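You operate a simulated robot arm through the tools that you are given. There is no shell and no other tool. Be economical: measure what you need, move in short steps, check, and stop when the job is done.

Carry out the task below with a simulated robot arm. There is one attempt and no reset: what you move stays moved.

JOB
Put two scoops of fine grit in the yellow tub, then fold and clip the blue-band sack.
Fine: use the scoop with orange grip, lay it back on its rest and press the tub's lid on.
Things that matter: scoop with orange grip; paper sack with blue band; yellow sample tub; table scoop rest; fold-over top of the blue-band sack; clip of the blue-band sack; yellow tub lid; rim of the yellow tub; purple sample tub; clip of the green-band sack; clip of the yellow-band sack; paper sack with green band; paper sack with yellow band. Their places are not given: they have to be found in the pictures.

Only the result counts: the job must be done as asked and must still hold three seconds after the hand-in. Knocking over, shifting, dropping, spilling or breaking anything else fails it. A push-on lid holds only when it is set on centred and level and pressed home; a screw cap is set on level and turned clockwise until tight. Flat cloth is picked up by pressing the open fingertips on it (5 to 10 N) and closing them slowly along it; thin cloth reads only 2 to 8 mm in the jaws.

ROBOT AND FRAMES
A 6-joint arm with a two-finger parallel gripper, fixed in place. Base frame: the origin is at the foot of the arm, x ahead of it, y to its left, z up. Lengths are in mm, angles in rad, forces in N, time in s.
Its first joint turns from -2.897 to 2.897 rad. Payload 3.91 kg.
The TCP is the grasp point between the finger pads, 30 mm short of the fingertips. In the tool frame z runs along the fingers and y along their closing line. The gripper opens to 110 mm. The fingers are 20 mm wide and 10 mm thick; the gripper's body (48 by 112 mm) begins 55 mm behind the TCP.
Orientation is told as [roll, pitch, yaw] about the base's x, y, z axes, in that order, counted from this pose: with the fingers straight down and closing along the base's y, the tool's x points along the base's -x, its y along +y and its z along -z.

CONTROLS
- The arm moves only by the tool arm_command. Its argument "commands" is a list of rows, each an object of numbers (a shift or turn left out is 0, a gripper value left out holds the last): "ax", "ay", "az": the turn, a rotation vector about the tool's x, y, z in units of 90 degrees (1.0 is 90 degrees); "x", "y", "z": the shift along the tool's x, y, z in units of 200 mm (1.0 is 200 mm); "grip": the finger opening in mm, from 0 to 110. In form: [{"ax": .., "ay": .., "az": .., "x": .., "y": .., "z": .., "grip": ..}, ...]. A call has 1 to 12 rows; each row is the pose to reach, as a shift and turn from the pose commanded when the call began, along the tool's axes at that moment. A call with a number of a shift or a turn outside -1 to 1 is refused whole. A row lasts 0.2 s, in which the tool goes at most 50 mm and 0.15 rad; a call with a longer step from one row to the next is refused whole, and so is a gripper value outside its range. A pose out of reach is approached as far as the arm can. The call stops where the force on the tool passes 90 N (or 10 N more than at its start, if that is more) or the arm is blocked; 0.2 s more then pass. Each finger travels about 45 mm/s and halts on what it meets, pressing with about 25 N; the grip force reading is that of the motor and also rises with nothing between the fingers. The clock runs only during rows and for 0.2 s after the last one: add rows that repeat a pose to give the fingers time. It gives the time, the measured TCP pose, the force on the tool (base axes), the opening and the grip force at its end, in the units of the frame above (readings bear some noise).
- Cameras (640 x 400 px; columns grow to the right, rows downward): "scene" is fixed at [400.4, -499.7, 1354.6]; the picture's right is [0.97, -0.25, 0.00], its down [-0.10, -0.40, -0.91] and it looks along [0.23, 0.88, -0.41] (base axes); focal length 230 px, centre (320, 200). "wrist" rides on the gripper at [-36, 0, -57] in the tool frame; the picture's right is [0.00, -1.00, 0.00], its down [0.97, 0.00, -0.24] and it looks along [0.24, 0.00, 0.97] (tool axes); focal length 218 px, centre (320, 200).
- get_image(camera): a new picture of that camera. The clock stands still meanwhile.
- raise_lower(by): slides the trunk up (or, below 0, down) by that many mm; the arm rides with it, the base frame stays. It gives what a move gives, with no picture.
- pixel_to_xyz(camera, pixels): for up to 12 pixels [column, row] of the newest picture of that camera ("zoom" is the newest enlarged one), the place [x, y, z] in the base frame of the surface seen there, good to about 2 mm. The clock stands still meanwhile.
- zoom(camera, box): a new picture of the part [left, top, right, bottom] of that camera's present view, enlarged. The clock stands still meanwhile.
- close_job(): hands the job in; it is judged then, once.

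Keep the steps short. Do not move on a guess: measure, check each grasp and each placing, and mend mistakes. In all there are 80 turns and 46 pictures (those below and enlarged ones count). Leave the gripper open and the arm clear of the work at the hand-in unless told otherwise, and finish with a single line.

The tools are called by a JSON object that holds its "api" and its "payload". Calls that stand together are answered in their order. arm_command: Moves the arm, as the interface text tells. Its arguments: {"type":"object","properties":{"commands":{"type":"array"}},"required":["commands"]} The other tools are called the same way: raise_lower (by) slides the trunk up or down; get_image (camera) takes a picture; pixel_to_xyz (camera, pixels) gives the place of the surface under pixels of a picture; zoom (camera, box) takes an enlarged picture of a part of a camera's view; close_job () hands the job in.

At the start:

```text
time_s: 0.0
tool_pos: [374.5, 270.1, 1287.1]
ee_rot: [0.0, 0.002, 0.003]
contact_force: [0.0, 0.7, -1.4]
opening: 110.1
grasp_force: 0.0
trunk travel left (down, up): [-550.0, 60.0]
```

scene: 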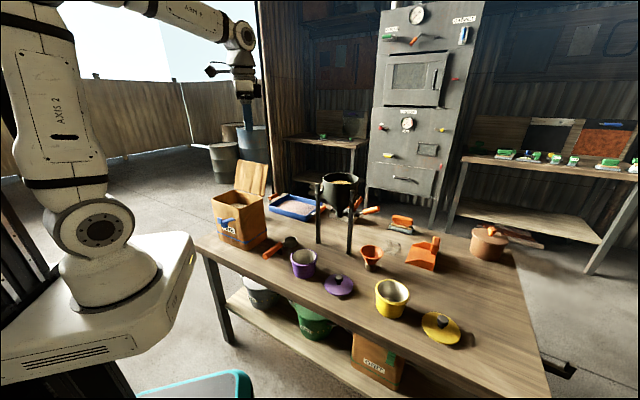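
wrist: 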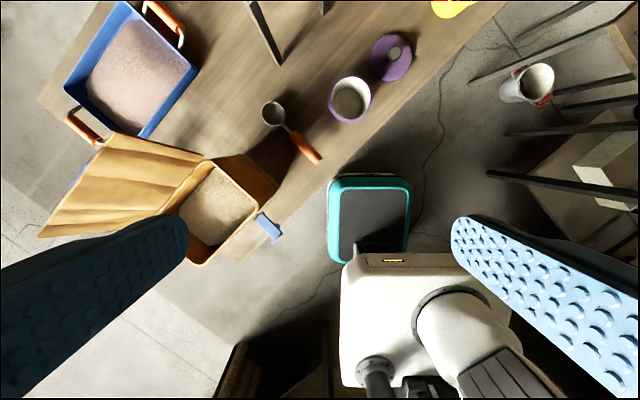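

I see a table with a sack (blue clip?), scoop, tubs, and lids. I'll enlarge the scene to identify them.

{"api": "zoom", "payload": {"camera": "scene", "box": [195, 150, 355, 300]}}

{"api": "zoom", "payload": {"camera": "scene", "box": [320, 190, 540, 350]}}

{"api": "zoom", "payload": {"camera": "wrist", "box": [30, 0, 430, 270]}}

```text
2.67 times, centred on (275, 225) of scene
```

zoom: 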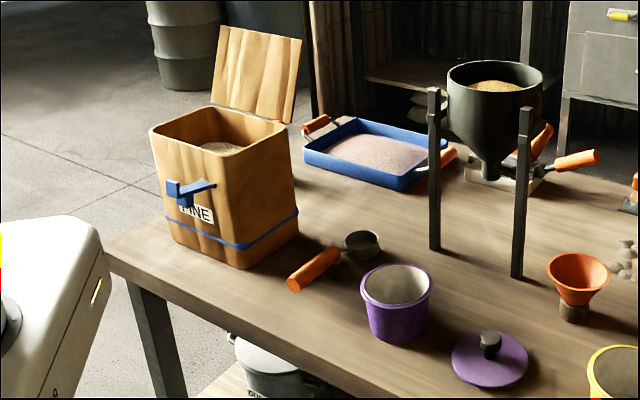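

```text
2.50 times, centred on (430, 270) of scene
```

zoom: 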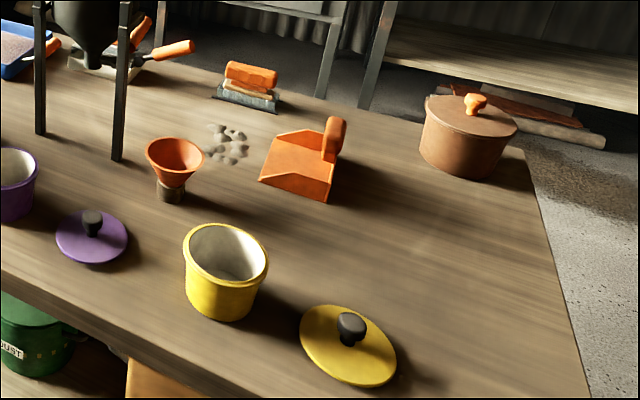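

```text
1.48 times, centred on (230, 135) of wrist
```

zoom: 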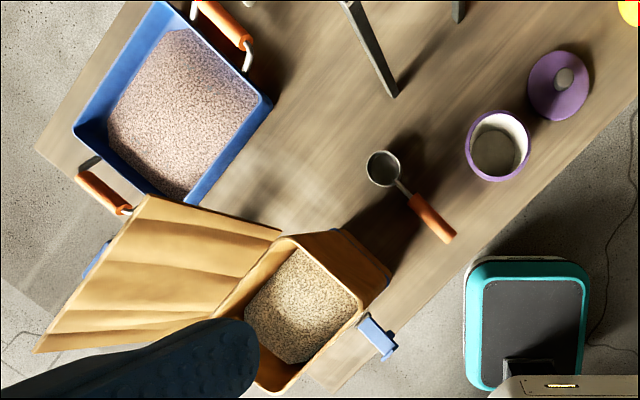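

Sack "FINE" with blue band has its flap up and its clip at its front. The scoop lies beside it. I'll measure points in the last enlarged wrist picture and the scene.

{"api": "pixel_to_xyz", "payload": {"camera": "zoom", "pixels": [[285, 240], [360, 302], [268, 390], [300, 310], [372, 330], [388, 350], [383, 168], [402, 188], [413, 200], [432, 218], [450, 238], [150, 200]]}}

{"api": "pixel_to_xyz", "payload": {"camera": "scene", "pixels": [[391, 282], [376, 286], [391, 315], [408, 290], [391, 297], [440, 316], [441, 327], [425, 318], [459, 338], [236, 160], [268, 165], [224, 222]]}}

```text
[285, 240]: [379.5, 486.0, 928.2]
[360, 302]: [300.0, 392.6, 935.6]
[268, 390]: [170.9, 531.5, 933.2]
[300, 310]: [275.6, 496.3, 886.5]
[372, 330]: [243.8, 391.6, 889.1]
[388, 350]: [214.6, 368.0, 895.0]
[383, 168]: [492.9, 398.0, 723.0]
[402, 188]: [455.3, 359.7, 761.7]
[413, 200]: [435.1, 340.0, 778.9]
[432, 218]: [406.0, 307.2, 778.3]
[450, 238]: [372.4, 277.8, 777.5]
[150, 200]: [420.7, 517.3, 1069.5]
```

```text
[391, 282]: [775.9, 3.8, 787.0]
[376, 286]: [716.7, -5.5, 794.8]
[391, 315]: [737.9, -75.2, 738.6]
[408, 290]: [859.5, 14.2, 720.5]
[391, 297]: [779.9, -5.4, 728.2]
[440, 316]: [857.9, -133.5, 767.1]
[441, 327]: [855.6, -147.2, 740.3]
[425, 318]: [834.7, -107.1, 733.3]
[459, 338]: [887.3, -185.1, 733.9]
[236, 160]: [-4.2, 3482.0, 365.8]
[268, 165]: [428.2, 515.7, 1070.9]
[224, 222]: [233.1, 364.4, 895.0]
```

The table seems to lie at z≈720, not 300, so I'll check the arm's own points, table and floor for consistency.

{"api": "pixel_to_xyz", "payload": {"camera": "scene", "pixels": [[100, 232], [150, 262], [50, 110], [238, 37], [205, 18], [242, 70], [220, 385], [340, 355], [340, 250], [500, 330], [150, 180], [390, 350]]}}

{"api": "pixel_to_xyz", "payload": {"camera": "wrist", "pixels": [[360, 210], [380, 300], [430, 320], [450, 180], [220, 100], [348, 84], [352, 100], [395, 52], [270, 110], [305, 150]]}}

```text
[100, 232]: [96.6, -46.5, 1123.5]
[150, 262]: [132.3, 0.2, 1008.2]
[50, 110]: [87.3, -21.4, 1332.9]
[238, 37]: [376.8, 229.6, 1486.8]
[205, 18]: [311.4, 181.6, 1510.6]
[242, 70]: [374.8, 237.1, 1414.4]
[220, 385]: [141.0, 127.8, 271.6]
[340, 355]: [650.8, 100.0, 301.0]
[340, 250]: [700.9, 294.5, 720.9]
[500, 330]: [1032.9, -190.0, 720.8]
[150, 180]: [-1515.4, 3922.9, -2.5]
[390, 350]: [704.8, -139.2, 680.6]
```

```text
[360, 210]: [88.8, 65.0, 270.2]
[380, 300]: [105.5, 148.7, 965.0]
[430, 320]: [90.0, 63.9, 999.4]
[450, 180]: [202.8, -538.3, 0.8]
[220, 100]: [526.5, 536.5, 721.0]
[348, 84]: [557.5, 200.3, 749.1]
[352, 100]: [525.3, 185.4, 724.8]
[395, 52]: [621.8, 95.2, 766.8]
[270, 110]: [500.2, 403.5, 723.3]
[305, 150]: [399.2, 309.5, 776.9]
```

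Main table top is at z≈721, the lower shelf at 301. I'll take closer looks at the sack with clip and at the scoop.

{"api": "zoom", "payload": {"camera": "scene", "box": [205, 155, 275, 255]}}

{"api": "pixel_to_xyz", "payload": {"camera": "zoom", "pixels": [[320, 200], [100, 200], [320, 300], [250, 200], [260, 190], [280, 210], [300, 250]]}}

{"api": "zoom", "payload": {"camera": "scene", "box": [255, 225, 325, 269]}}

```text
4.00 times, centred on (240, 205) of scene
```

zoom: 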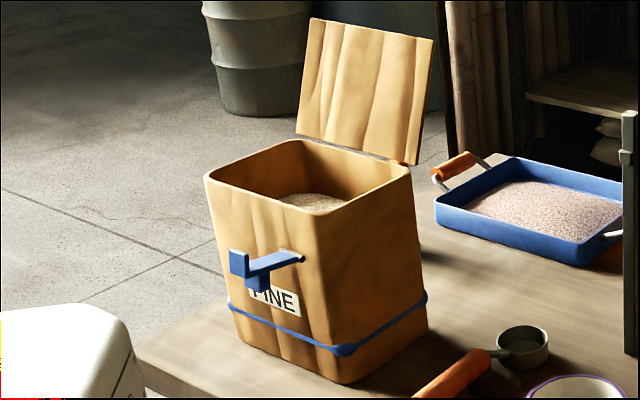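

```text
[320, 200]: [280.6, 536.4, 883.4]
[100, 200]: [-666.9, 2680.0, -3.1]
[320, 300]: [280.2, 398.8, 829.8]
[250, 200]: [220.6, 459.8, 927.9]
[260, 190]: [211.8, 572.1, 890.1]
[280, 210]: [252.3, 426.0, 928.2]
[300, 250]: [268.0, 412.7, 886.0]
```

```text
9.09 times, centred on (290, 247) of scene
```

zoom: 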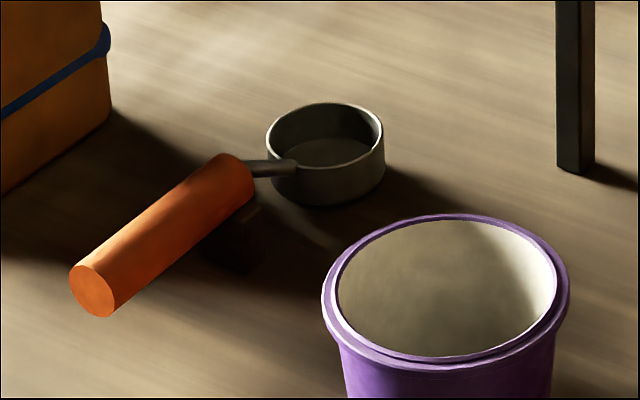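

{"api": "pixel_to_xyz", "payload": {"camera": "zoom", "pixels": [[270, 145], [382, 145], [325, 104], [325, 170], [325, 150], [320, 203], [265, 166], [235, 165], [165, 220], [95, 275], [235, 245], [255, 212]]}}

{"api": "zoom", "payload": {"camera": "scene", "box": [225, 203, 253, 235]}}

```text
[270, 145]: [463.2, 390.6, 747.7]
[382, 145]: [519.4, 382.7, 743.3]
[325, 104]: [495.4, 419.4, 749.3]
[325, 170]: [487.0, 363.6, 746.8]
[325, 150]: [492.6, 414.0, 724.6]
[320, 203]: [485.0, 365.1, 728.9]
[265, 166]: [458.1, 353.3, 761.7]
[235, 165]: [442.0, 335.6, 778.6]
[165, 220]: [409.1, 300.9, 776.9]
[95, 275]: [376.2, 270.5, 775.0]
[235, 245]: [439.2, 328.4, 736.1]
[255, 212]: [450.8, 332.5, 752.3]
```

```text
12.50 times, centred on (239, 219) of scene
```

zoom: 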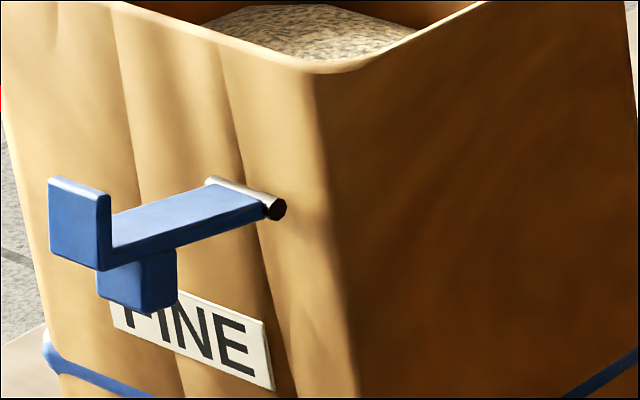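

The clip is a hinged lever: silver pin on the face, arm outward, tab up. I'll measure it.

{"api": "pixel_to_xyz", "payload": {"camera": "zoom", "pixels": [[210, 180], [276, 210], [55, 180], [105, 198], [75, 230], [102, 265], [115, 225], [180, 218], [240, 205], [140, 285], [318, 72], [5, 130]]}}

{"api": "zoom", "payload": {"camera": "scene", "box": [202, 155, 274, 200]}}

```text
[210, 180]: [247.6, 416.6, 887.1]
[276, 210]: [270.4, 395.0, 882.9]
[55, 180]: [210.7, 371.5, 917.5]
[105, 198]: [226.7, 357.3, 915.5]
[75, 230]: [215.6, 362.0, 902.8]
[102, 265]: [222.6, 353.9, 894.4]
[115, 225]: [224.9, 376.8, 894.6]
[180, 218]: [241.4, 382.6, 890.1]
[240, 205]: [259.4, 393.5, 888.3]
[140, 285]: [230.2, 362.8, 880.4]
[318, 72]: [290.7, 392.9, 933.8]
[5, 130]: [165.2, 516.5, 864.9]
```

```text
8.89 times, centred on (238, 178) of scene
```

zoom: 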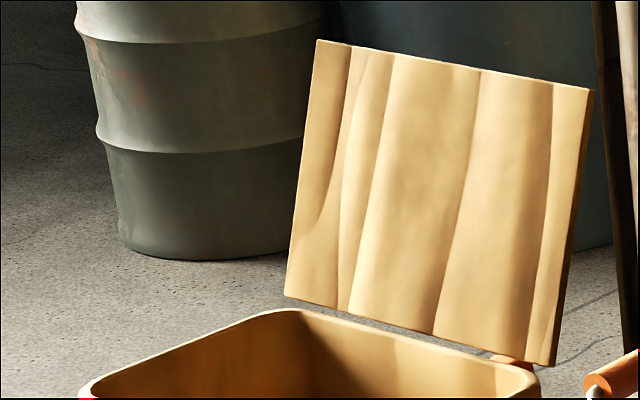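

{"api": "pixel_to_xyz", "payload": {"camera": "zoom", "pixels": [[322, 45], [590, 95], [290, 292], [545, 360], [450, 200], [285, 312], [536, 382], [88, 388], [360, 200], [500, 90], [400, 60]]}}

```text
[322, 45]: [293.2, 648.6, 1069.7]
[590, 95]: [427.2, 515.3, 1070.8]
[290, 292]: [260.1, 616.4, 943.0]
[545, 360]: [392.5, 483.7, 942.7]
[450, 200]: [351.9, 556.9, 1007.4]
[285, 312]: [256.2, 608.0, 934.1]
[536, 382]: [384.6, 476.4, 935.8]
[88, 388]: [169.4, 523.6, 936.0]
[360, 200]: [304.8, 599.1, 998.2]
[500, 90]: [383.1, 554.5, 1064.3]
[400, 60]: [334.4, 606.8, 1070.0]
```

Flap is a stiff panel 138 mm long, hinged at the sack's back; clip lever at the front. Next I'll look closer at the tub and lid, and lower the trunk 130 mm (the tool drops to ~1157, clear of everything).

{"api": "zoom", "payload": {"camera": "scene", "box": [365, 270, 475, 355]}}

{"api": "raise_lower", "payload": {"by": -130}}

{"api": "pixel_to_xyz", "payload": {"camera": "zoom", "pixels": [[320, 200]]}}

```text
4.71 times, centred on (420, 312) of scene
```

zoom: 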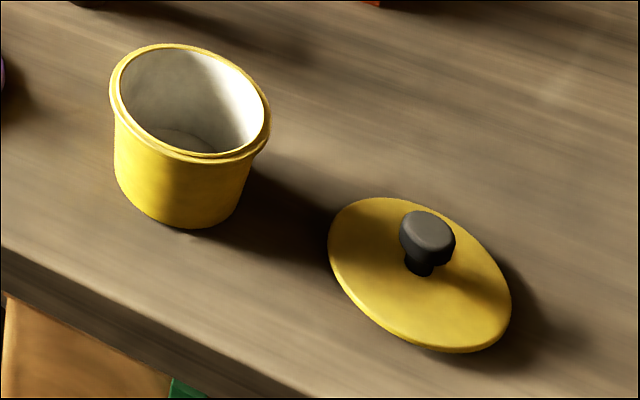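

```text
time_s: 1.6
tool_pos: [375.2, 271.5, 1157.2]
ee_rot: [0.0, 0.0, 0.001]
contact_force: [-0.2, 0.7, -0.3]
opening: 109.7
grasp_force: 0.1
trunk travel left (down, up): [-420.0, 190.0]
```

```text
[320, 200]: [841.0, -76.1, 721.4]
```

{"api": "pixel_to_xyz", "payload": {"camera": "zoom", "pixels": [[113, 88], [267, 132], [150, 48], [195, 158], [185, 135], [180, 200], [428, 228], [428, 262], [332, 240], [507, 300], [400, 200], [440, 348]]}}

{"api": "get_image", "payload": {"camera": "wrist"}}

```text
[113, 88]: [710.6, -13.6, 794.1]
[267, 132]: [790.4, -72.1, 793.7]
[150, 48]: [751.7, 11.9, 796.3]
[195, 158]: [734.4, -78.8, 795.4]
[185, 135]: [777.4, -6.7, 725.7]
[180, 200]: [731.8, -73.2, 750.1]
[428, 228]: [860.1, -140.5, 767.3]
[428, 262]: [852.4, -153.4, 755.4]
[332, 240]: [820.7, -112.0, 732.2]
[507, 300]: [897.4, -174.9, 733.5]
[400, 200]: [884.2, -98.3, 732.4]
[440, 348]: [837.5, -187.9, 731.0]
```

```text
35 pictures are left
```

wrist: 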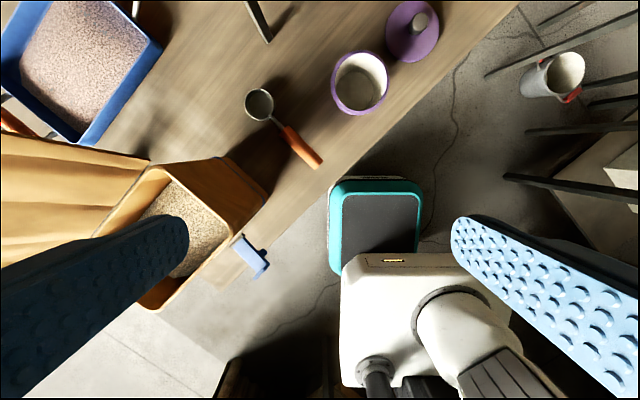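

Tub rim centre ≈(751,-35), rim z 795; lid centre ≈(859,-144). Scoop handle axis lies at 45° (from (325,275) to (390,340)), top z 778. I'll turn the tool by 45° and descend above the handle.

{"api": "arm_command", "payload": {"commands": [{"az": -0.08, "x": -0.02, "y": 0.02, "z": 0.16, "grip": 60}, {"az": -0.16, "x": -0.04, "y": 0.04, "z": 0.33}, {"az": -0.24, "x": -0.06, "y": 0.06, "z": 0.5}, {"az": -0.32, "x": -0.08, "y": 0.08, "z": 0.66}, {"az": -0.4, "x": -0.1, "y": 0.1, "z": 0.83}, {"az": -0.45, "x": -0.11, "y": 0.12, "z": 1.0}, {"az": -0.5, "x": -0.11, "y": 0.12, "z": 1.0}, {"az": -0.5, "x": -0.11, "y": 0.12, "z": 1.0}]}}

{"api": "get_image", "payload": {"camera": "wrist"}}

```text
time_s: 3.4
tool_pos: [396.0, 295.2, 956.8]
ee_rot: [0.0, 0.002, 0.788]
contact_force: [-0.4, -0.3, -1.4]
opening: 59.7
grasp_force: 0.0
trunk travel left (down, up): [-420.0, 190.0]
```

```text
34 pictures are left
```

wrist: 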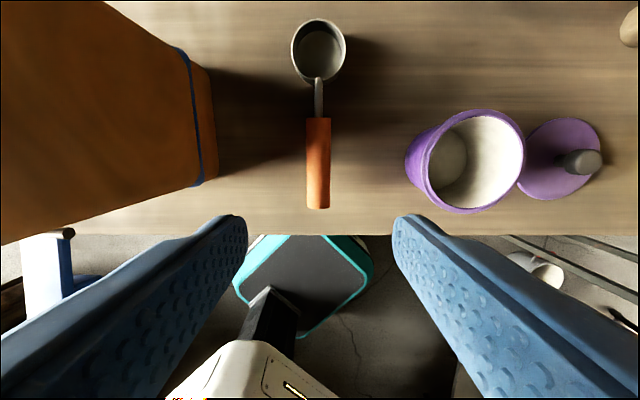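

The handle appears straight at column 318, aligned with the tool. I'll measure precisely.

{"api": "pixel_to_xyz", "payload": {"camera": "wrist", "pixels": [[319, 122], [318, 160], [318, 203], [308, 160], [329, 160], [319, 22], [293, 50], [346, 50], [319, 80], [319, 50], [319, 100]]}}

```text
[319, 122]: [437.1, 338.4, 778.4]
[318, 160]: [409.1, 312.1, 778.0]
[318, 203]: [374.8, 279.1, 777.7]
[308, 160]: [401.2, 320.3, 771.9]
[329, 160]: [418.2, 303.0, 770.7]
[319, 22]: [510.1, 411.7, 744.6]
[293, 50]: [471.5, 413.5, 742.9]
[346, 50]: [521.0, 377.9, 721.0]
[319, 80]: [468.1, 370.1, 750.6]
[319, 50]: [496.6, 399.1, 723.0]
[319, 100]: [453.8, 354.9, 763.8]
```

Handle axis at v=-69 line, centre z≈766. I'll tilt the tool back 35° and descend to the handle with the fingers 60 mm open.

{"api": "arm_command", "payload": {"commands": [{"ay": -0.08, "x": -0.005, "y": 0.005, "z": 0.2}, {"ay": -0.16, "x": -0.01, "y": 0.0115, "z": 0.4}, {"ay": -0.24, "x": -0.016, "y": 0.0115, "z": 0.55}, {"ay": -0.32, "x": -0.016, "y": 0.0115, "z": 0.65}, {"ay": -0.389, "x": -0.016, "y": 0.0115, "z": 0.75}, {"ay": -0.389, "x": -0.016, "y": 0.0115, "z": 0.85}, {"ay": -0.389, "x": -0.016, "y": 0.0115, "z": 0.91}, {"ay": -0.389, "x": -0.016, "y": 0.0115, "z": 0.949}, {"ay": -0.389, "x": -0.016, "y": 0.0115, "z": 0.949}]}}

{"api": "get_image", "payload": {"camera": "wrist"}}

```text
time_s: 5.4
tool_pos: [397.4, 299.0, 767.6]
ee_rot: [0.001, -0.612, 0.785]
contact_force: [0.3, -0.3, -0.6]
opening: 59.6
grasp_force: 0.1
trunk travel left (down, up): [-420.0, 190.0]
```

```text
33 pictures are left
```

wrist: 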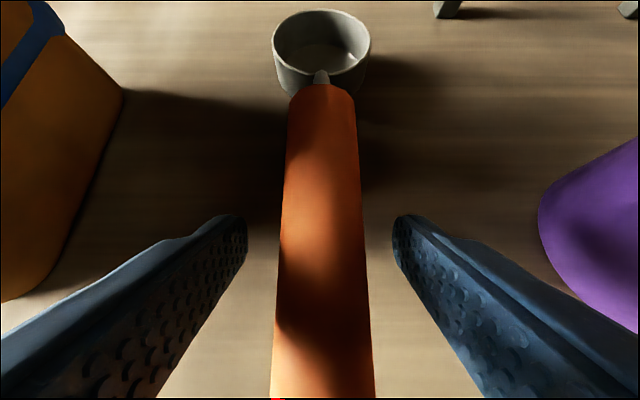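

The handle lies centred between the fingers. I'll close on it.

{"api": "arm_command", "payload": {"commands": [{"grip": 10}, {"grip": 10}, {"grip": 10}, {"grip": 10}, {"grip": 10}]}}

```text
time_s: 6.6
tool_pos: [397.9, 299.1, 767.7]
ee_rot: [-0.002, -0.609, 0.786]
contact_force: [0.0, 0.1, 0.1]
opening: 26.2
grasp_force: 25.7
trunk travel left (down, up): [-420.0, 190.0]
```

Held at 26 mm, 25.7 N. I'll lift it straight up 240 mm.

{"api": "arm_command", "payload": {"commands": [{"x": -0.057, "z": -0.082}, {"x": -0.172, "z": -0.246}, {"x": -0.287, "z": -0.41}, {"x": -0.402, "z": -0.573}, {"x": -0.517, "z": -0.737}, {"x": -0.631, "z": -0.901}, {"x": -0.689, "z": -0.983}, {"x": -0.689, "z": -0.983}]}}

{"api": "get_image", "payload": {"camera": "wrist"}}

{"api": "get_image", "payload": {"camera": "scene"}}

```text
time_s: 8.4
tool_pos: [398.7, 298.4, 1008.2]
ee_rot: [0.012, -0.616, 0.782]
contact_force: [-0.8, -0.6, 0.9]
opening: 10.1
grasp_force: 0.1
out of reach, approached as far as the arm can: row 5, 7, 8
trunk travel left (down, up): [-420.0, 190.0]
```

```text
32 pictures are left
```

wrist: 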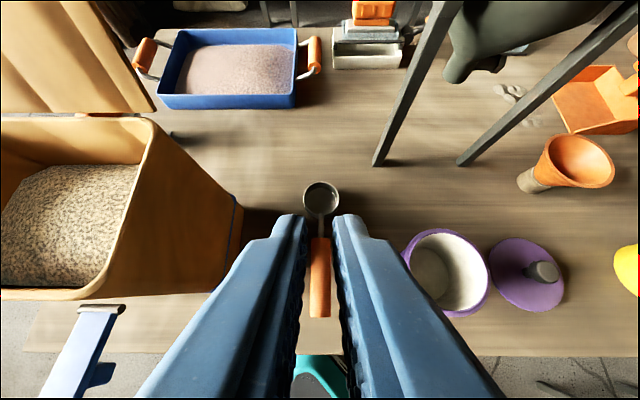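

```text
31 pictures are left
```

scene: 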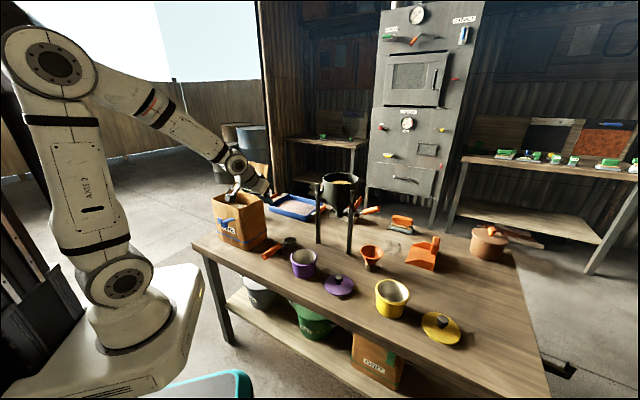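

The jaws read 10.1: the handle slipped out. I'll check where the scoop is now.

{"api": "zoom", "payload": {"camera": "scene", "box": [255, 225, 325, 269]}}

{"api": "pixel_to_xyz", "payload": {"camera": "wrist", "pixels": [[319, 240], [319, 275], [319, 312], [312, 275], [329, 275], [320, 184], [320, 213], [320, 200], [319, 228]]}}

{"api": "pixel_to_xyz", "payload": {"camera": "zoom", "pixels": [[270, 145], [382, 145], [325, 104], [325, 170], [265, 166], [235, 165], [165, 220], [95, 275], [235, 245], [220, 270], [255, 212]]}}

```text
9.09 times, centred on (290, 247) of scene
```

zoom: 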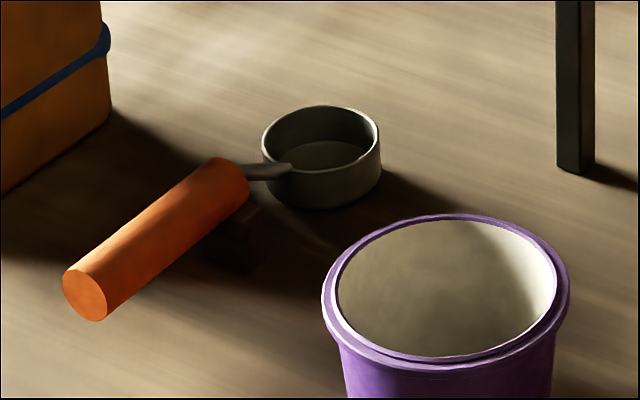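

```text
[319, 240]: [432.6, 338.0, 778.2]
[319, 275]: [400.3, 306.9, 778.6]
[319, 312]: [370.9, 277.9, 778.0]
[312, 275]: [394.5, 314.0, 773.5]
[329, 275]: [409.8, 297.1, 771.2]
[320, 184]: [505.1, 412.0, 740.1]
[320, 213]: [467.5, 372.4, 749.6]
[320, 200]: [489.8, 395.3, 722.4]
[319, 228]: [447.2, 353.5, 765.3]
```

```text
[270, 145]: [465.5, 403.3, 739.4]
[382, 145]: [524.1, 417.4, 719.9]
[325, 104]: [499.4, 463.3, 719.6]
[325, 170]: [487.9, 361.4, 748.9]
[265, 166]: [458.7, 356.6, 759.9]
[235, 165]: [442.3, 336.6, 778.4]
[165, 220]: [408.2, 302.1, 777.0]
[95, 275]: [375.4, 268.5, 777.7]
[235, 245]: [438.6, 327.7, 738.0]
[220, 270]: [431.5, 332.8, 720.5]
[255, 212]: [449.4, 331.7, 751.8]
```

The scoop still lies on its rest, about 4 mm back. I'll retry with a lesser lean (25°), seated deeper and further forward, and lift slowly. First open and go down to ~z 818.

{"api": "arm_command", "payload": {"commands": [{"ay": 0.05, "x": 0.05, "y": 0.01, "z": 0.08, "grip": 60}, {"ay": 0.111, "x": 0.15, "y": 0.02, "z": 0.24}, {"ay": 0.111, "x": 0.25, "y": 0.02, "z": 0.4}, {"ay": 0.111, "x": 0.35, "y": 0.02, "z": 0.56}, {"ay": 0.111, "x": 0.45, "y": 0.02, "z": 0.72}, {"ay": 0.111, "x": 0.504, "y": 0.02, "z": 0.807}, {"ay": 0.111, "x": 0.504, "y": 0.02, "z": 0.807}]}}

```text
time_s: 10.0
tool_pos: [399.4, 311.3, 824.9]
ee_rot: [-0.016, -0.433, 0.865]
contact_force: [0.5, -0.4, 1.2]
opening: 59.7
grasp_force: 0.0
out of reach, approached as far as the arm can: row 1, 2, 3, 5, 6, 7
trunk travel left (down, up): [-420.0, 190.0]
```

The arm is near a wrist singularity when leaning back (out-of-reach notes, yaw drift). I'll straighten the tool to vertical here and check that the yaw comes right.

{"api": "arm_command", "payload": {"commands": [{"ay": 0.07}, {"ay": 0.14}, {"ay": 0.21}, {"ay": 0.278}, {"ay": 0.278}, {"ay": 0.278}]}}

{"api": "get_image", "payload": {"camera": "wrist"}}

```text
time_s: 11.4
tool_pos: [400.8, 310.0, 825.4]
ee_rot: [-0.001, -0.001, 0.786]
contact_force: [0.1, -0.4, -0.8]
opening: 59.9
grasp_force: 0.0
out of reach, approached as far as the arm can: row 1
trunk travel left (down, up): [-420.0, 190.0]
```

```text
29 pictures are left
```

wrist: 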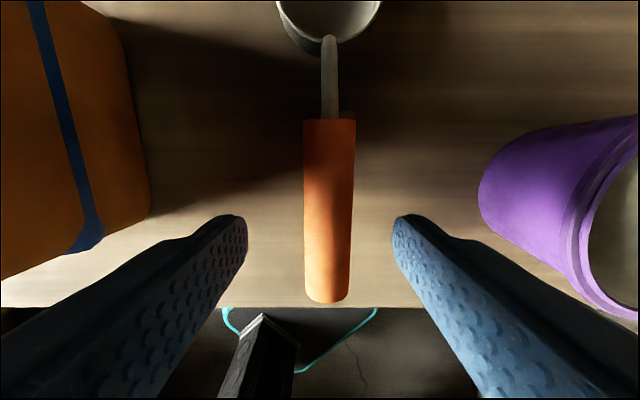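

Vertical now, yaw right. Measure the handle line again.

{"api": "pixel_to_xyz", "payload": {"camera": "wrist", "pixels": [[330, 125], [328, 210], [327, 290], [306, 210], [352, 210], [330, 70]]}}

```text
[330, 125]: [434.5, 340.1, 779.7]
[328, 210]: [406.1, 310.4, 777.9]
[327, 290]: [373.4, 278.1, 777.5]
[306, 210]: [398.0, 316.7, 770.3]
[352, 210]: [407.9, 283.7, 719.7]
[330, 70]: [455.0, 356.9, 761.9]
```

Handle axis v≈-67; shift 3 mm sideways and descend to z≈764.

{"api": "arm_command", "payload": {"commands": [{"y": -0.0155, "z": 0.1}, {"y": -0.0155, "z": 0.2}, {"y": -0.0155, "z": 0.26}, {"y": -0.0155, "z": 0.305}, {"y": -0.0155, "z": 0.305}]}}

```text
time_s: 12.6
tool_pos: [402.2, 308.7, 763.3]
ee_rot: [0.001, 0.0, 0.785]
contact_force: [-0.6, -0.5, 0.2]
opening: 59.9
grasp_force: 0.1
trunk travel left (down, up): [-420.0, 190.0]
```

Positioned at the handle. Now I'll close with target 0 and wait, then check.

{"api": "arm_command", "payload": {"commands": [{"grip": 0}, {"grip": 0}, {"grip": 0}, {"grip": 0}, {"grip": 0}, {"grip": 0}, {"grip": 0}, {"grip": 0}]}}

{"api": "arm_command", "payload": {"commands": [{"z": -0.01}, {"z": -0.02}, {"z": -0.03}, {"z": -0.04}, {"z": -0.05}, {"z": -0.05}]}}

{"api": "get_image", "payload": {"camera": "wrist"}}

```text
time_s: 14.4
tool_pos: [403.1, 308.1, 763.9]
ee_rot: [-0.002, 0.0, 0.785]
contact_force: [0.7, -1.3, 0.6]
opening: 26.1
grasp_force: 24.5
trunk travel left (down, up): [-420.0, 190.0]
```

```text
time_s: 15.8
tool_pos: [403.1, 307.9, 773.0]
ee_rot: [0.0, -0.001, 0.785]
contact_force: [0.8, 0.1, -0.2]
opening: 26.1
grasp_force: 24.9
trunk travel left (down, up): [-420.0, 190.0]
```

```text
28 pictures are left
```

wrist: 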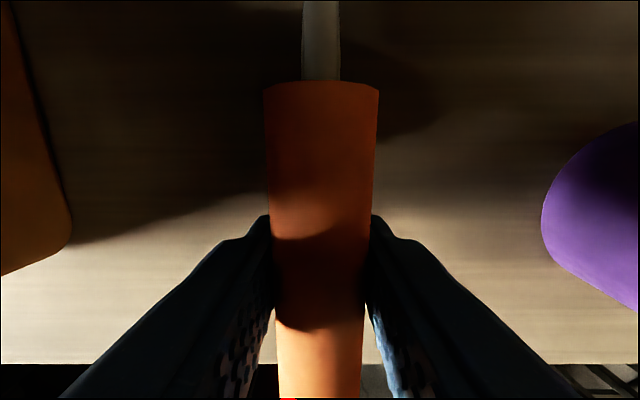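

Still 26.1 mm. Continue up slowly another 100 mm and check.

{"api": "arm_command", "payload": {"commands": [{"z": -0.04}, {"z": -0.09}, {"z": -0.14}, {"z": -0.2}, {"z": -0.27}, {"z": -0.34}, {"z": -0.41}, {"z": -0.47}, {"z": -0.5}, {"z": -0.5}]}}

{"api": "get_image", "payload": {"camera": "wrist"}}

```text
time_s: 18.0
tool_pos: [403.4, 307.1, 873.1]
ee_rot: [-0.001, -0.002, 0.786]
contact_force: [0.4, 0.5, -1.4]
opening: 25.9
grasp_force: 25.4
trunk travel left (down, up): [-420.0, 190.0]
```

```text
27 pictures are left
```

wrist: 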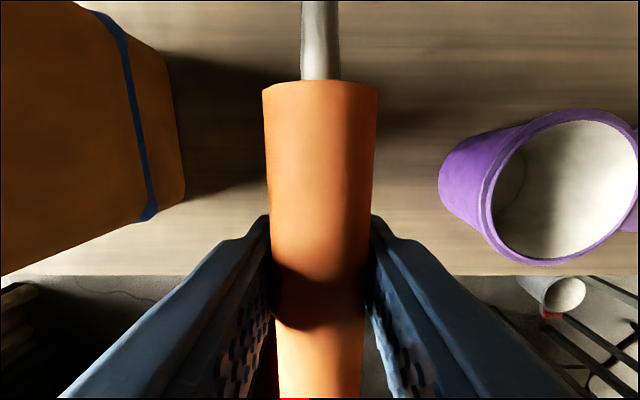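

Grasp holds with the scoop level. I'll raise to z≈1030, slowly.

{"api": "arm_command", "payload": {"commands": [{"z": -0.05}, {"z": -0.12}, {"z": -0.2}, {"z": -0.29}, {"z": -0.38}, {"z": -0.47}, {"z": -0.56}, {"z": -0.65}, {"z": -0.72}, {"z": -0.77}, {"z": -0.785}, {"z": -0.785}]}}

{"api": "arm_command", "payload": {"commands": [{"az": -0.05}, {"az": -0.12}, {"az": -0.19}, {"az": -0.26}, {"az": -0.33}, {"az": -0.4}, {"az": -0.47}, {"az": -0.54}, {"az": -0.61}, {"az": -0.67}, {"az": -0.7}, {"az": -0.7}]}}

{"api": "arm_command", "payload": {"commands": [{"az": -0.05}, {"az": -0.12}, {"az": -0.19}, {"az": -0.26}, {"az": -0.3}, {"az": -0.3}]}}

```text
time_s: 20.6
tool_pos: [403.3, 307.1, 1031.1]
ee_rot: [-0.001, -0.001, 0.788]
contact_force: [-0.6, 0.1, -1.7]
opening: 25.7
grasp_force: 25.6
trunk travel left (down, up): [-420.0, 190.0]
```

```text
time_s: 23.2
tool_pos: [404.4, 306.7, 1031.3]
ee_rot: [-0.002, 0.001, 1.886]
contact_force: [0.2, 0.2, -2.3]
opening: 25.7
grasp_force: 25.2
trunk travel left (down, up): [-420.0, 190.0]
```

```text
time_s: 24.6
tool_pos: [403.6, 306.7, 1030.9]
ee_rot: [0.0, 0.0, 2.359]
contact_force: [-0.4, 0.2, -1.6]
opening: 25.7
grasp_force: 25.0
trunk travel left (down, up): [-420.0, 190.0]
```

Scoop now points along the sack's long side, level. I'll move over the mouth (cup centre to ≈ u 545, v 190).

{"api": "arm_command", "payload": {"commands": [{"x": -0.05, "y": -0.015}, {"x": -0.13, "y": -0.038}, {"x": -0.22, "y": -0.065}, {"x": -0.31, "y": -0.092}, {"x": -0.4, "y": -0.119}, {"x": -0.49, "y": -0.146}, {"x": -0.58, "y": -0.173}, {"x": -0.66, "y": -0.196}, {"x": -0.7, "y": -0.209}, {"x": -0.7175, "y": -0.2135}, {"x": -0.7175, "y": -0.2135}]}}

{"api": "zoom", "payload": {"camera": "scene", "box": [180, 110, 308, 190]}}

```text
time_s: 27.0
tool_pos: [331.9, 438.1, 1030.9]
ee_rot: [-0.001, 0.0, 2.355]
contact_force: [0.1, -0.6, -1.6]
opening: 26.2
grasp_force: 24.7
trunk travel left (down, up): [-420.0, 190.0]
```

```text
5.00 times, centred on (244, 150) of scene
```

zoom: 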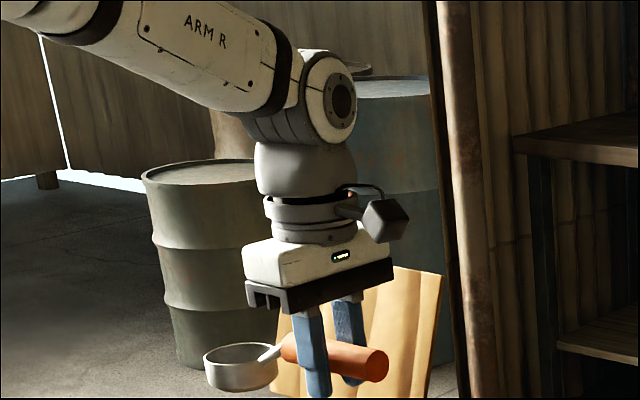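

The cup hangs level over the mouth. I'll tilt the bowl 42° down at this height.

{"api": "arm_command", "payload": {"commands": [{"ay": 0.05}, {"ay": 0.1}, {"ay": 0.16}, {"ay": 0.22}, {"ay": 0.28}, {"ay": 0.34}, {"ay": 0.4}, {"ay": 0.467}, {"ay": 0.467}]}}

{"api": "get_image", "payload": {"camera": "wrist"}}

{"api": "zoom", "payload": {"camera": "scene", "box": [180, 125, 308, 205]}}

```text
time_s: 29.0
tool_pos: [332.6, 438.4, 1029.2]
ee_rot: [0.0, 0.735, 2.358]
contact_force: [-0.5, -0.4, -1.4]
opening: 25.9
grasp_force: 25.4
trunk travel left (down, up): [-420.0, 190.0]
```

```text
25 pictures are left
```

wrist: 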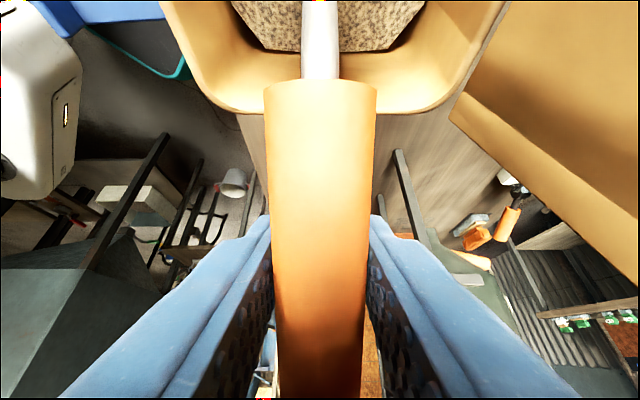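

```text
5.00 times, centred on (244, 165) of scene
```

zoom: 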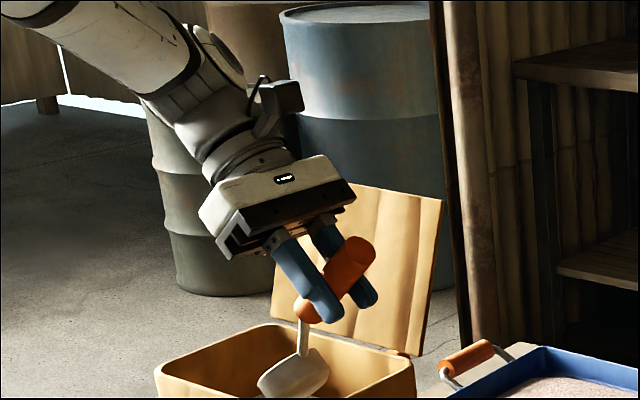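

Cup is tilted inside the mouth. I'll lower it into the grit first (cup mouth centre to z≈875).

{"api": "arm_command", "payload": {"commands": [{"x": -0.03, "z": 0.032}, {"x": -0.07, "z": 0.074}, {"x": -0.11, "z": 0.117}, {"x": -0.15, "z": 0.158}, {"x": -0.19, "z": 0.196}, {"x": -0.223, "z": 0.227}, {"x": -0.223, "z": 0.227}]}}

{"api": "get_image", "payload": {"camera": "wrist"}}

```text
time_s: 30.6
tool_pos: [328.9, 439.7, 964.6]
ee_rot: [-0.001, 0.734, 2.358]
contact_force: [0.2, 0.7, -0.8]
opening: 26.2
grasp_force: 25.7
trunk travel left (down, up): [-420.0, 190.0]
```

```text
23 pictures are left
```

wrist: 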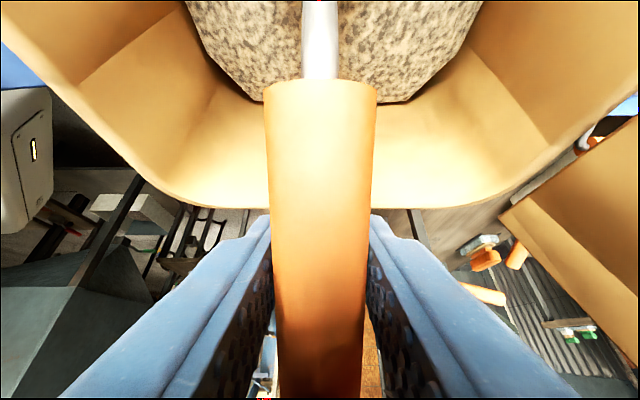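

No resistance, handle clears the rim. Now drag forward and curl level while lifting.

{"api": "arm_command", "payload": {"commands": [{"x": -0.036, "z": -0.0085}, {"x": -0.0715, "z": -0.017}, {"x": -0.109, "z": -0.0505}, {"x": -0.146, "z": -0.084}, {"x": -0.1585, "z": -0.0995, "ay": -0.0444}, {"x": -0.1405, "z": -0.1085, "ay": -0.0778}, {"x": -0.0975, "z": -0.126, "ay": -0.111}, {"x": -0.045, "z": -0.128, "ay": -0.178}, {"x": 0.004, "z": -0.1345, "ay": -0.244}, {"x": 0.05, "z": -0.1405, "ay": -0.322}, {"x": 0.0875, "z": -0.149, "ay": -0.4}, {"x": 0.0875, "z": -0.149, "ay": -0.4}]}}

{"api": "zoom", "payload": {"camera": "scene", "box": [200, 150, 280, 200]}}

```text
time_s: 33.2
tool_pos: [324.7, 445.5, 1000.9]
ee_rot: [0.001, 0.103, 2.357]
contact_force: [0.5, -0.6, -0.6]
opening: 26.3
grasp_force: 25.1
trunk travel left (down, up): [-420.0, 190.0]
```

```text
8.00 times, centred on (240, 175) of scene
```

zoom: 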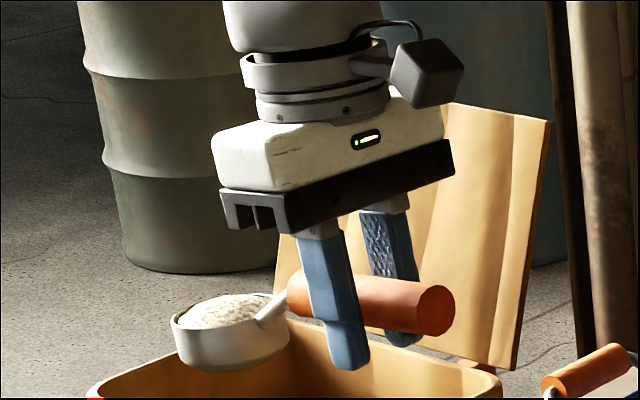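

The cup is heaped full. I'll level it fully, lift 30 mm, then move back off the sack gently (along −v).

{"api": "arm_command", "payload": {"commands": [{"x": 0.003, "z": -0.03, "ay": -0.02}, {"x": 0.008, "z": -0.075, "ay": -0.045}, {"x": 0.013, "z": -0.12, "ay": -0.066}, {"x": 0.0157, "z": -0.149, "ay": -0.066}, {"x": 0.0157, "z": -0.149, "ay": -0.066}]}}

{"api": "arm_command", "payload": {"commands": [{"x": 0.02, "y": 0.006}, {"x": 0.07, "y": 0.02}, {"x": 0.14, "y": 0.04}, {"x": 0.22, "y": 0.063}, {"x": 0.3, "y": 0.086}, {"x": 0.38, "y": 0.109}, {"x": 0.46, "y": 0.132}, {"x": 0.54, "y": 0.155}, {"x": 0.62, "y": 0.178}, {"x": 0.69, "y": 0.198}, {"x": 0.74, "y": 0.212}, {"x": 0.75, "y": 0.215}]}}

{"api": "arm_command", "payload": {"commands": [{"az": 0.02}, {"az": 0.06}, {"az": 0.12}, {"az": 0.18}, {"az": 0.24}, {"az": 0.3}, {"az": 0.36}, {"az": 0.42}, {"az": 0.48}, {"az": 0.53}, {"az": 0.56}, {"az": 0.57}]}}

```text
time_s: 34.4
tool_pos: [324.8, 444.9, 1030.6]
ee_rot: [0.001, 0.002, 2.358]
contact_force: [-0.4, 0.3, -2.2]
opening: 26.2
grasp_force: 24.7
trunk travel left (down, up): [-420.0, 190.0]
```

```text
time_s: 37.0
tool_pos: [400.2, 310.5, 1031.5]
ee_rot: [-0.001, 0.002, 2.359]
contact_force: [0.3, 0.7, -2.3]
opening: 26.1
grasp_force: 25.2
trunk travel left (down, up): [-420.0, 190.0]
```

```text
time_s: 39.6
tool_pos: [400.5, 309.2, 1031.3]
ee_rot: [-0.003, 0.002, 1.461]
contact_force: [0.7, 0.1, -2.5]
opening: 26.0
grasp_force: 25.1
trunk travel left (down, up): [-420.0, 190.0]
```

Continue: swing toward the tub, turning the scoop to point outward.

{"api": "arm_command", "payload": {"commands": [{"x": 0.02, "y": -0.015, "az": 0.015}, {"x": 0.07, "y": -0.051, "az": 0.05}, {"x": 0.14, "y": -0.102, "az": 0.103}, {"x": 0.22, "y": -0.16, "az": 0.162}, {"x": 0.3, "y": -0.219, "az": 0.221}, {"x": 0.39, "y": -0.284, "az": 0.287}, {"x": 0.48, "y": -0.35, "az": 0.354}, {"x": 0.57, "y": -0.415, "az": 0.42}, {"x": 0.66, "y": -0.481, "az": 0.486}, {"x": 0.74, "y": -0.539, "az": 0.545}, {"x": 0.79, "y": -0.575, "az": 0.582}, {"x": 0.81, "y": -0.59, "az": 0.597}]}}

```text
time_s: 42.2
tool_pos: [500.5, 135.4, 1031.1]
ee_rot: [-0.002, -0.001, 0.522]
contact_force: [-0.2, 1.1, -1.8]
opening: 26.1
grasp_force: 25.4
trunk travel left (down, up): [-420.0, 190.0]
```

{"api": "arm_command", "payload": {"commands": [{"x": -0.004, "y": -0.025, "az": 0.008}, {"x": -0.013, "y": -0.085, "az": 0.029}, {"x": -0.026, "y": -0.17, "az": 0.058}, {"x": -0.041, "y": -0.267, "az": 0.09}, {"x": -0.056, "y": -0.364, "az": 0.123}, {"x": -0.072, "y": -0.474, "az": 0.16}, {"x": -0.089, "y": -0.583, "az": 0.197}, {"x": -0.106, "y": -0.692, "az": 0.234}, {"x": -0.122, "y": -0.802, "az": 0.271}, {"x": -0.137, "y": -0.899, "az": 0.304}, {"x": -0.146, "y": -0.96, "az": 0.325}, {"x": -0.15, "y": -0.984, "az": 0.333}]}}

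{"api": "get_image", "payload": {"camera": "scene"}}

```text
time_s: 44.8
tool_pos: [625.9, -20.7, 1031.4]
ee_rot: [-0.001, 0.0, 0.0]
contact_force: [-1.2, -0.3, -2.2]
opening: 25.8
grasp_force: 24.7
trunk travel left (down, up): [-420.0, 190.0]
```

```text
21 pictures are left
```

scene: 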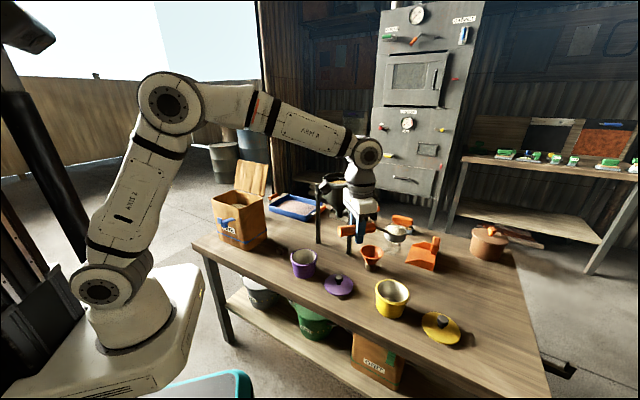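

Full and level over near the tub. Descend to pour height (cup rim ≈ z 834) above the tub.

{"api": "arm_command", "payload": {"commands": [{"x": -0.01, "y": -0.01, "z": 0.03}, {"x": -0.03, "y": -0.03, "z": 0.1}, {"x": -0.05, "y": -0.05, "z": 0.19}, {"x": -0.05, "y": -0.05, "z": 0.28}, {"x": -0.05, "y": -0.05, "z": 0.37}, {"x": -0.05, "y": -0.05, "z": 0.46}, {"x": -0.05, "y": -0.05, "z": 0.56}, {"x": -0.05, "y": -0.05, "z": 0.66}, {"x": -0.05, "y": -0.05, "z": 0.76}, {"x": -0.05, "y": -0.05, "z": 0.84}, {"x": -0.05, "y": -0.05, "z": 0.88}, {"x": -0.05, "y": -0.05, "z": 0.9}]}}

{"api": "zoom", "payload": {"camera": "scene", "box": [340, 260, 436, 320]}}

```text
time_s: 47.4
tool_pos: [635.7, -31.4, 853.1]
ee_rot: [-0.002, -0.003, 0.002]
contact_force: [0.3, -0.1, -2.1]
opening: 26.1
grasp_force: 25.1
trunk travel left (down, up): [-420.0, 190.0]
```

```text
6.67 times, centred on (388, 290) of scene
```

zoom: 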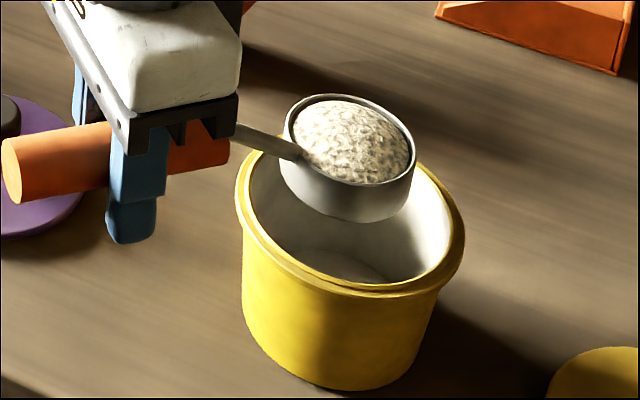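

Measure cup rim and tub rim here.

{"api": "pixel_to_xyz", "payload": {"camera": "zoom", "pixels": [[290, 122], [411, 150], [345, 97], [350, 184], [350, 215], [240, 190], [460, 230], [262, 262], [345, 290], [435, 275], [258, 160], [450, 190]]}}

```text
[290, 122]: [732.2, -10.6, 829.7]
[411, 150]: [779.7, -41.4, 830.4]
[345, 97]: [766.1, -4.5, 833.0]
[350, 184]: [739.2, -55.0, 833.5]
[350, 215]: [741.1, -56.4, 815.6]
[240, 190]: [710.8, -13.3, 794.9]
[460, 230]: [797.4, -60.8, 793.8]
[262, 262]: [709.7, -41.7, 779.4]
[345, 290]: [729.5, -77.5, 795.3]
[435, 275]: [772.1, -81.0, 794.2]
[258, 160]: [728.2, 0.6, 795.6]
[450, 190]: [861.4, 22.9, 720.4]
```

Tub centre ≈(753,-37), cup centre ≈(754,-30), lip inside the tub. I'll roll the scoop (hand towards −y, off the table) to pour, holding the cup in place.

{"api": "arm_command", "payload": {"commands": [{"ax": -0.09, "y": -0.0125, "z": -0.009}, {"ax": -0.18, "y": -0.0245, "z": -0.0165}, {"ax": -0.27, "y": -0.036, "z": -0.022}, {"ax": -0.36, "y": -0.047, "z": -0.0165}, {"ax": -0.45, "y": -0.057, "z": -0.009}, {"ax": -0.54, "y": -0.0655, "z": -0.0005}, {"ax": -0.63, "y": -0.073, "z": 0.0095}, {"ax": -0.72, "y": -0.079, "z": 0.02}, {"ax": -0.81, "y": -0.0835, "z": 0.032}, {"ax": -0.9, "y": -0.0865, "z": 0.044}, {"ax": -0.99, "y": -0.0875, "z": 0.056}, {"ax": -1.0, "y": -0.0875, "z": 0.057}]}}

{"api": "zoom", "payload": {"camera": "scene", "box": [340, 250, 452, 320]}}

```text
time_s: 50.0
tool_pos: [635.0, -48.6, 839.9]
ee_rot: [1.57, -0.003, 0.0]
contact_force: [-0.3, -0.5, -1.0]
opening: 26.3
grasp_force: 25.1
trunk travel left (down, up): [-420.0, 190.0]
```

```text
5.71 times, centred on (396, 285) of scene
```

zoom: 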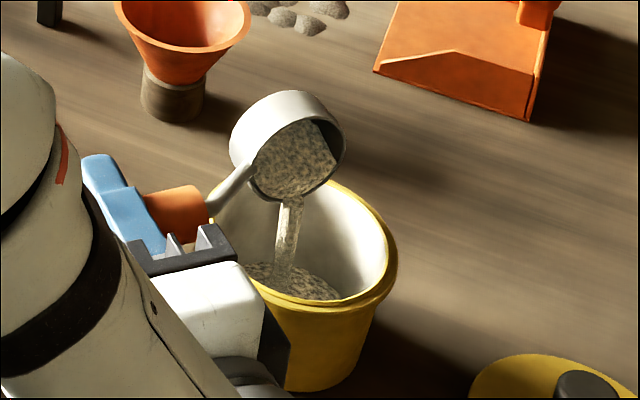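

It streams neatly into the tub. Roll 20° further and hold to empty it.

{"api": "arm_command", "payload": {"commands": [{"ax": -0.08}, {"ax": -0.16, "y": 0.01}, {"ax": -0.22, "y": 0.02}, {"ax": -0.22, "y": 0.02}, {"ax": -0.22, "y": 0.02}, {"ax": -0.22, "y": 0.02}, {"ax": -0.22, "y": 0.02}, {"ax": -0.22, "y": 0.02}, {"ax": -0.22, "y": 0.02}, {"ax": -0.22, "y": 0.02}]}}

{"api": "zoom", "payload": {"camera": "scene", "box": [340, 250, 452, 320]}}

```text
time_s: 52.2
tool_pos: [634.0, -38.4, 843.4]
ee_rot: [1.855, 0.0, -0.01]
contact_force: [0.2, -0.2, -0.6]
opening: 26.2
grasp_force: 25.0
out of reach, approached as far as the arm can: row 3, 4, 5, 6, 7, 8, 9, 10
trunk travel left (down, up): [-420.0, 190.0]
```

```text
5.71 times, centred on (396, 285) of scene
```

zoom: 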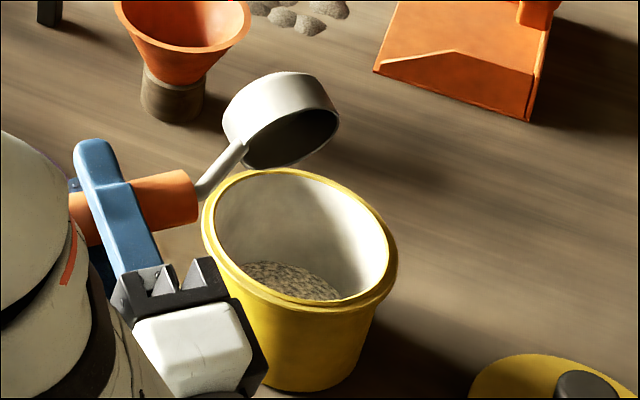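

Emptied into the tub. Roll back upright while rising.

{"api": "arm_command", "payload": {"commands": [{"ax": 0.09, "y": 0.05, "z": 0.015}, {"ax": 0.18, "y": 0.11, "z": 0.03}, {"ax": 0.27, "y": 0.17, "z": 0.05}, {"ax": 0.36, "y": 0.23, "z": 0.067}, {"ax": 0.45, "y": 0.288, "z": 0.084}, {"ax": 0.54, "y": 0.34, "z": 0.1}, {"ax": 0.63, "y": 0.4, "z": 0.117}, {"ax": 0.72, "y": 0.46, "z": 0.134}, {"ax": 0.81, "y": 0.52, "z": 0.15}, {"ax": 0.9, "y": 0.58, "z": 0.17}, {"ax": 0.99, "y": 0.64, "z": 0.187}, {"ax": 1.08, "y": 0.7, "z": 0.204}]}}

```text
refused: 1.08 is not a number from -1 to 1
```

{"api": "arm_command", "payload": {"commands": [{"ax": 0.09, "y": 0.05, "z": 0.015}, {"ax": 0.18, "y": 0.11, "z": 0.03}, {"ax": 0.27, "y": 0.17, "z": 0.05}, {"ax": 0.36, "y": 0.23, "z": 0.067}, {"ax": 0.45, "y": 0.288, "z": 0.084}, {"ax": 0.54, "y": 0.34, "z": 0.1}, {"ax": 0.63, "y": 0.4, "z": 0.117}, {"ax": 0.72, "y": 0.46, "z": 0.134}, {"ax": 0.81, "y": 0.52, "z": 0.15}, {"ax": 0.9, "y": 0.58, "z": 0.17}, {"ax": 0.98, "y": 0.64, "z": 0.187}, {"ax": 0.98, "y": 0.64, "z": 0.187}]}}

```text
time_s: 54.8
tool_pos: [633.4, -38.3, 974.8]
ee_rot: [0.314, 0.0, -0.009]
contact_force: [0.3, -0.2, -1.0]
opening: 26.2
grasp_force: 24.9
trunk travel left (down, up): [-420.0, 190.0]
```

{"api": "arm_command", "payload": {"commands": [{"ax": 0.08, "y": 0.03, "z": -0.09}, {"ax": 0.16, "y": 0.06, "z": -0.18}, {"ax": 0.2, "y": 0.0865, "z": -0.266}, {"ax": 0.2, "y": 0.0865, "z": -0.266}]}}

{"api": "arm_command", "payload": {"commands": [{"x": 0.03, "y": 0.04, "az": -0.015}, {"x": 0.09, "y": 0.12, "az": -0.046}, {"x": 0.16, "y": 0.21, "az": -0.082}, {"x": 0.24, "y": 0.314, "az": -0.123}, {"x": 0.32, "y": 0.419, "az": -0.164}, {"x": 0.4, "y": 0.523, "az": -0.205}, {"x": 0.48, "y": 0.628, "az": -0.245}, {"x": 0.55, "y": 0.72, "az": -0.281}, {"x": 0.61, "y": 0.798, "az": -0.312}, {"x": 0.65, "y": 0.85, "az": -0.332}, {"x": 0.665, "y": 0.87, "az": -0.34}, {"x": 0.665, "y": 0.87, "az": -0.34}]}}

{"api": "arm_command", "payload": {"commands": [{"x": 0, "y": 0.05, "az": -0.03}, {"x": -0.001, "y": 0.13, "az": -0.078}, {"x": -0.001, "y": 0.23, "az": -0.138}, {"x": -0.002, "y": 0.34, "az": -0.204}, {"x": -0.003, "y": 0.45, "az": -0.27}, {"x": -0.003, "y": 0.56, "az": -0.336}, {"x": -0.004, "y": 0.67, "az": -0.402}, {"x": -0.005, "y": 0.78, "az": -0.468}, {"x": -0.006, "y": 0.88, "az": -0.528}, {"x": -0.006, "y": 0.96, "az": -0.576}, {"x": -0.006, "y": 0.995, "az": -0.597}, {"x": -0.006, "y": 0.995, "az": -0.597}]}}

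{"api": "arm_command", "payload": {"commands": [{"az": -0.05}, {"az": -0.12}, {"az": -0.19}, {"az": -0.26}, {"az": -0.33}, {"az": -0.4}, {"az": -0.47}, {"az": -0.54}, {"az": -0.57}, {"az": -0.57}]}}

```text
time_s: 55.8
tool_pos: [632.7, -39.0, 1030.9]
ee_rot: [0.0, 0.001, -0.01]
contact_force: [0.8, -0.6, -0.6]
opening: 25.9
grasp_force: 24.5
trunk travel left (down, up): [-420.0, 190.0]
```

```text
time_s: 58.4
tool_pos: [501.9, 138.3, 1031.3]
ee_rot: [0.001, 0.001, 0.525]
contact_force: [-0.6, -0.4, -0.8]
opening: 25.8
grasp_force: 25.3
trunk travel left (down, up): [-420.0, 190.0]
```

```text
time_s: 61.0
tool_pos: [403.1, 311.6, 1033.5]
ee_rot: [0.003, 0.0, 1.463]
contact_force: [-0.2, -0.2, -1.1]
opening: 26.1
grasp_force: 25.6
trunk travel left (down, up): [-420.0, 190.0]
```

```text
time_s: 63.2
tool_pos: [403.2, 309.7, 1033.5]
ee_rot: [0.0, -0.001, 2.359]
contact_force: [0.2, 0.5, -0.1]
opening: 26.1
grasp_force: 24.6
trunk travel left (down, up): [-420.0, 190.0]
```

Back beside the sack, level. Move over the mouth, tilt, and dip as before.

{"api": "arm_command", "payload": {"commands": [{"x": -0.05, "y": -0.015, "z": 0.002}, {"x": -0.13, "y": -0.038, "z": 0.004}, {"x": -0.22, "y": -0.064, "z": 0.006}, {"x": -0.31, "y": -0.09, "z": 0.008}, {"x": -0.4, "y": -0.117, "z": 0.01}, {"x": -0.49, "y": -0.143, "z": 0.013}, {"x": -0.58, "y": -0.169, "z": 0.015}, {"x": -0.65, "y": -0.19, "z": 0.017}, {"x": -0.69, "y": -0.201, "z": 0.019}, {"x": -0.7045, "y": -0.2055, "z": 0.019}, {"x": -0.7045, "y": -0.2055, "z": 0.019}]}}

{"api": "arm_command", "payload": {"commands": [{"ay": 0.05}, {"ay": 0.1}, {"ay": 0.16}, {"ay": 0.22}, {"ay": 0.28}, {"ay": 0.34}, {"ay": 0.4}, {"ay": 0.467}, {"ay": 0.467}]}}

{"api": "arm_command", "payload": {"commands": [{"x": -0.03, "z": 0.032}, {"x": -0.07, "z": 0.074}, {"x": -0.11, "z": 0.117}, {"x": -0.15, "z": 0.158}, {"x": -0.19, "z": 0.196}, {"x": -0.223, "z": 0.227}, {"x": -0.223, "z": 0.227}]}}

```text
time_s: 65.6
tool_pos: [332.0, 438.2, 1028.5]
ee_rot: [0.002, -0.001, 2.358]
contact_force: [-0.2, -0.4, -1.4]
opening: 25.9
grasp_force: 25.0
trunk travel left (down, up): [-420.0, 190.0]
```

```text
time_s: 67.6
tool_pos: [332.4, 438.4, 1027.7]
ee_rot: [-0.001, 0.733, 2.359]
contact_force: [0.6, 0.0, -1.7]
opening: 26.1
grasp_force: 25.2
trunk travel left (down, up): [-420.0, 190.0]
```

```text
time_s: 69.2
tool_pos: [330.4, 439.7, 966.4]
ee_rot: [-0.004, 0.732, 2.355]
contact_force: [5.4, -4.4, 18.6]
opening: 26.3
grasp_force: 25.2
trunk travel left (down, up): [-420.0, 190.0]
```

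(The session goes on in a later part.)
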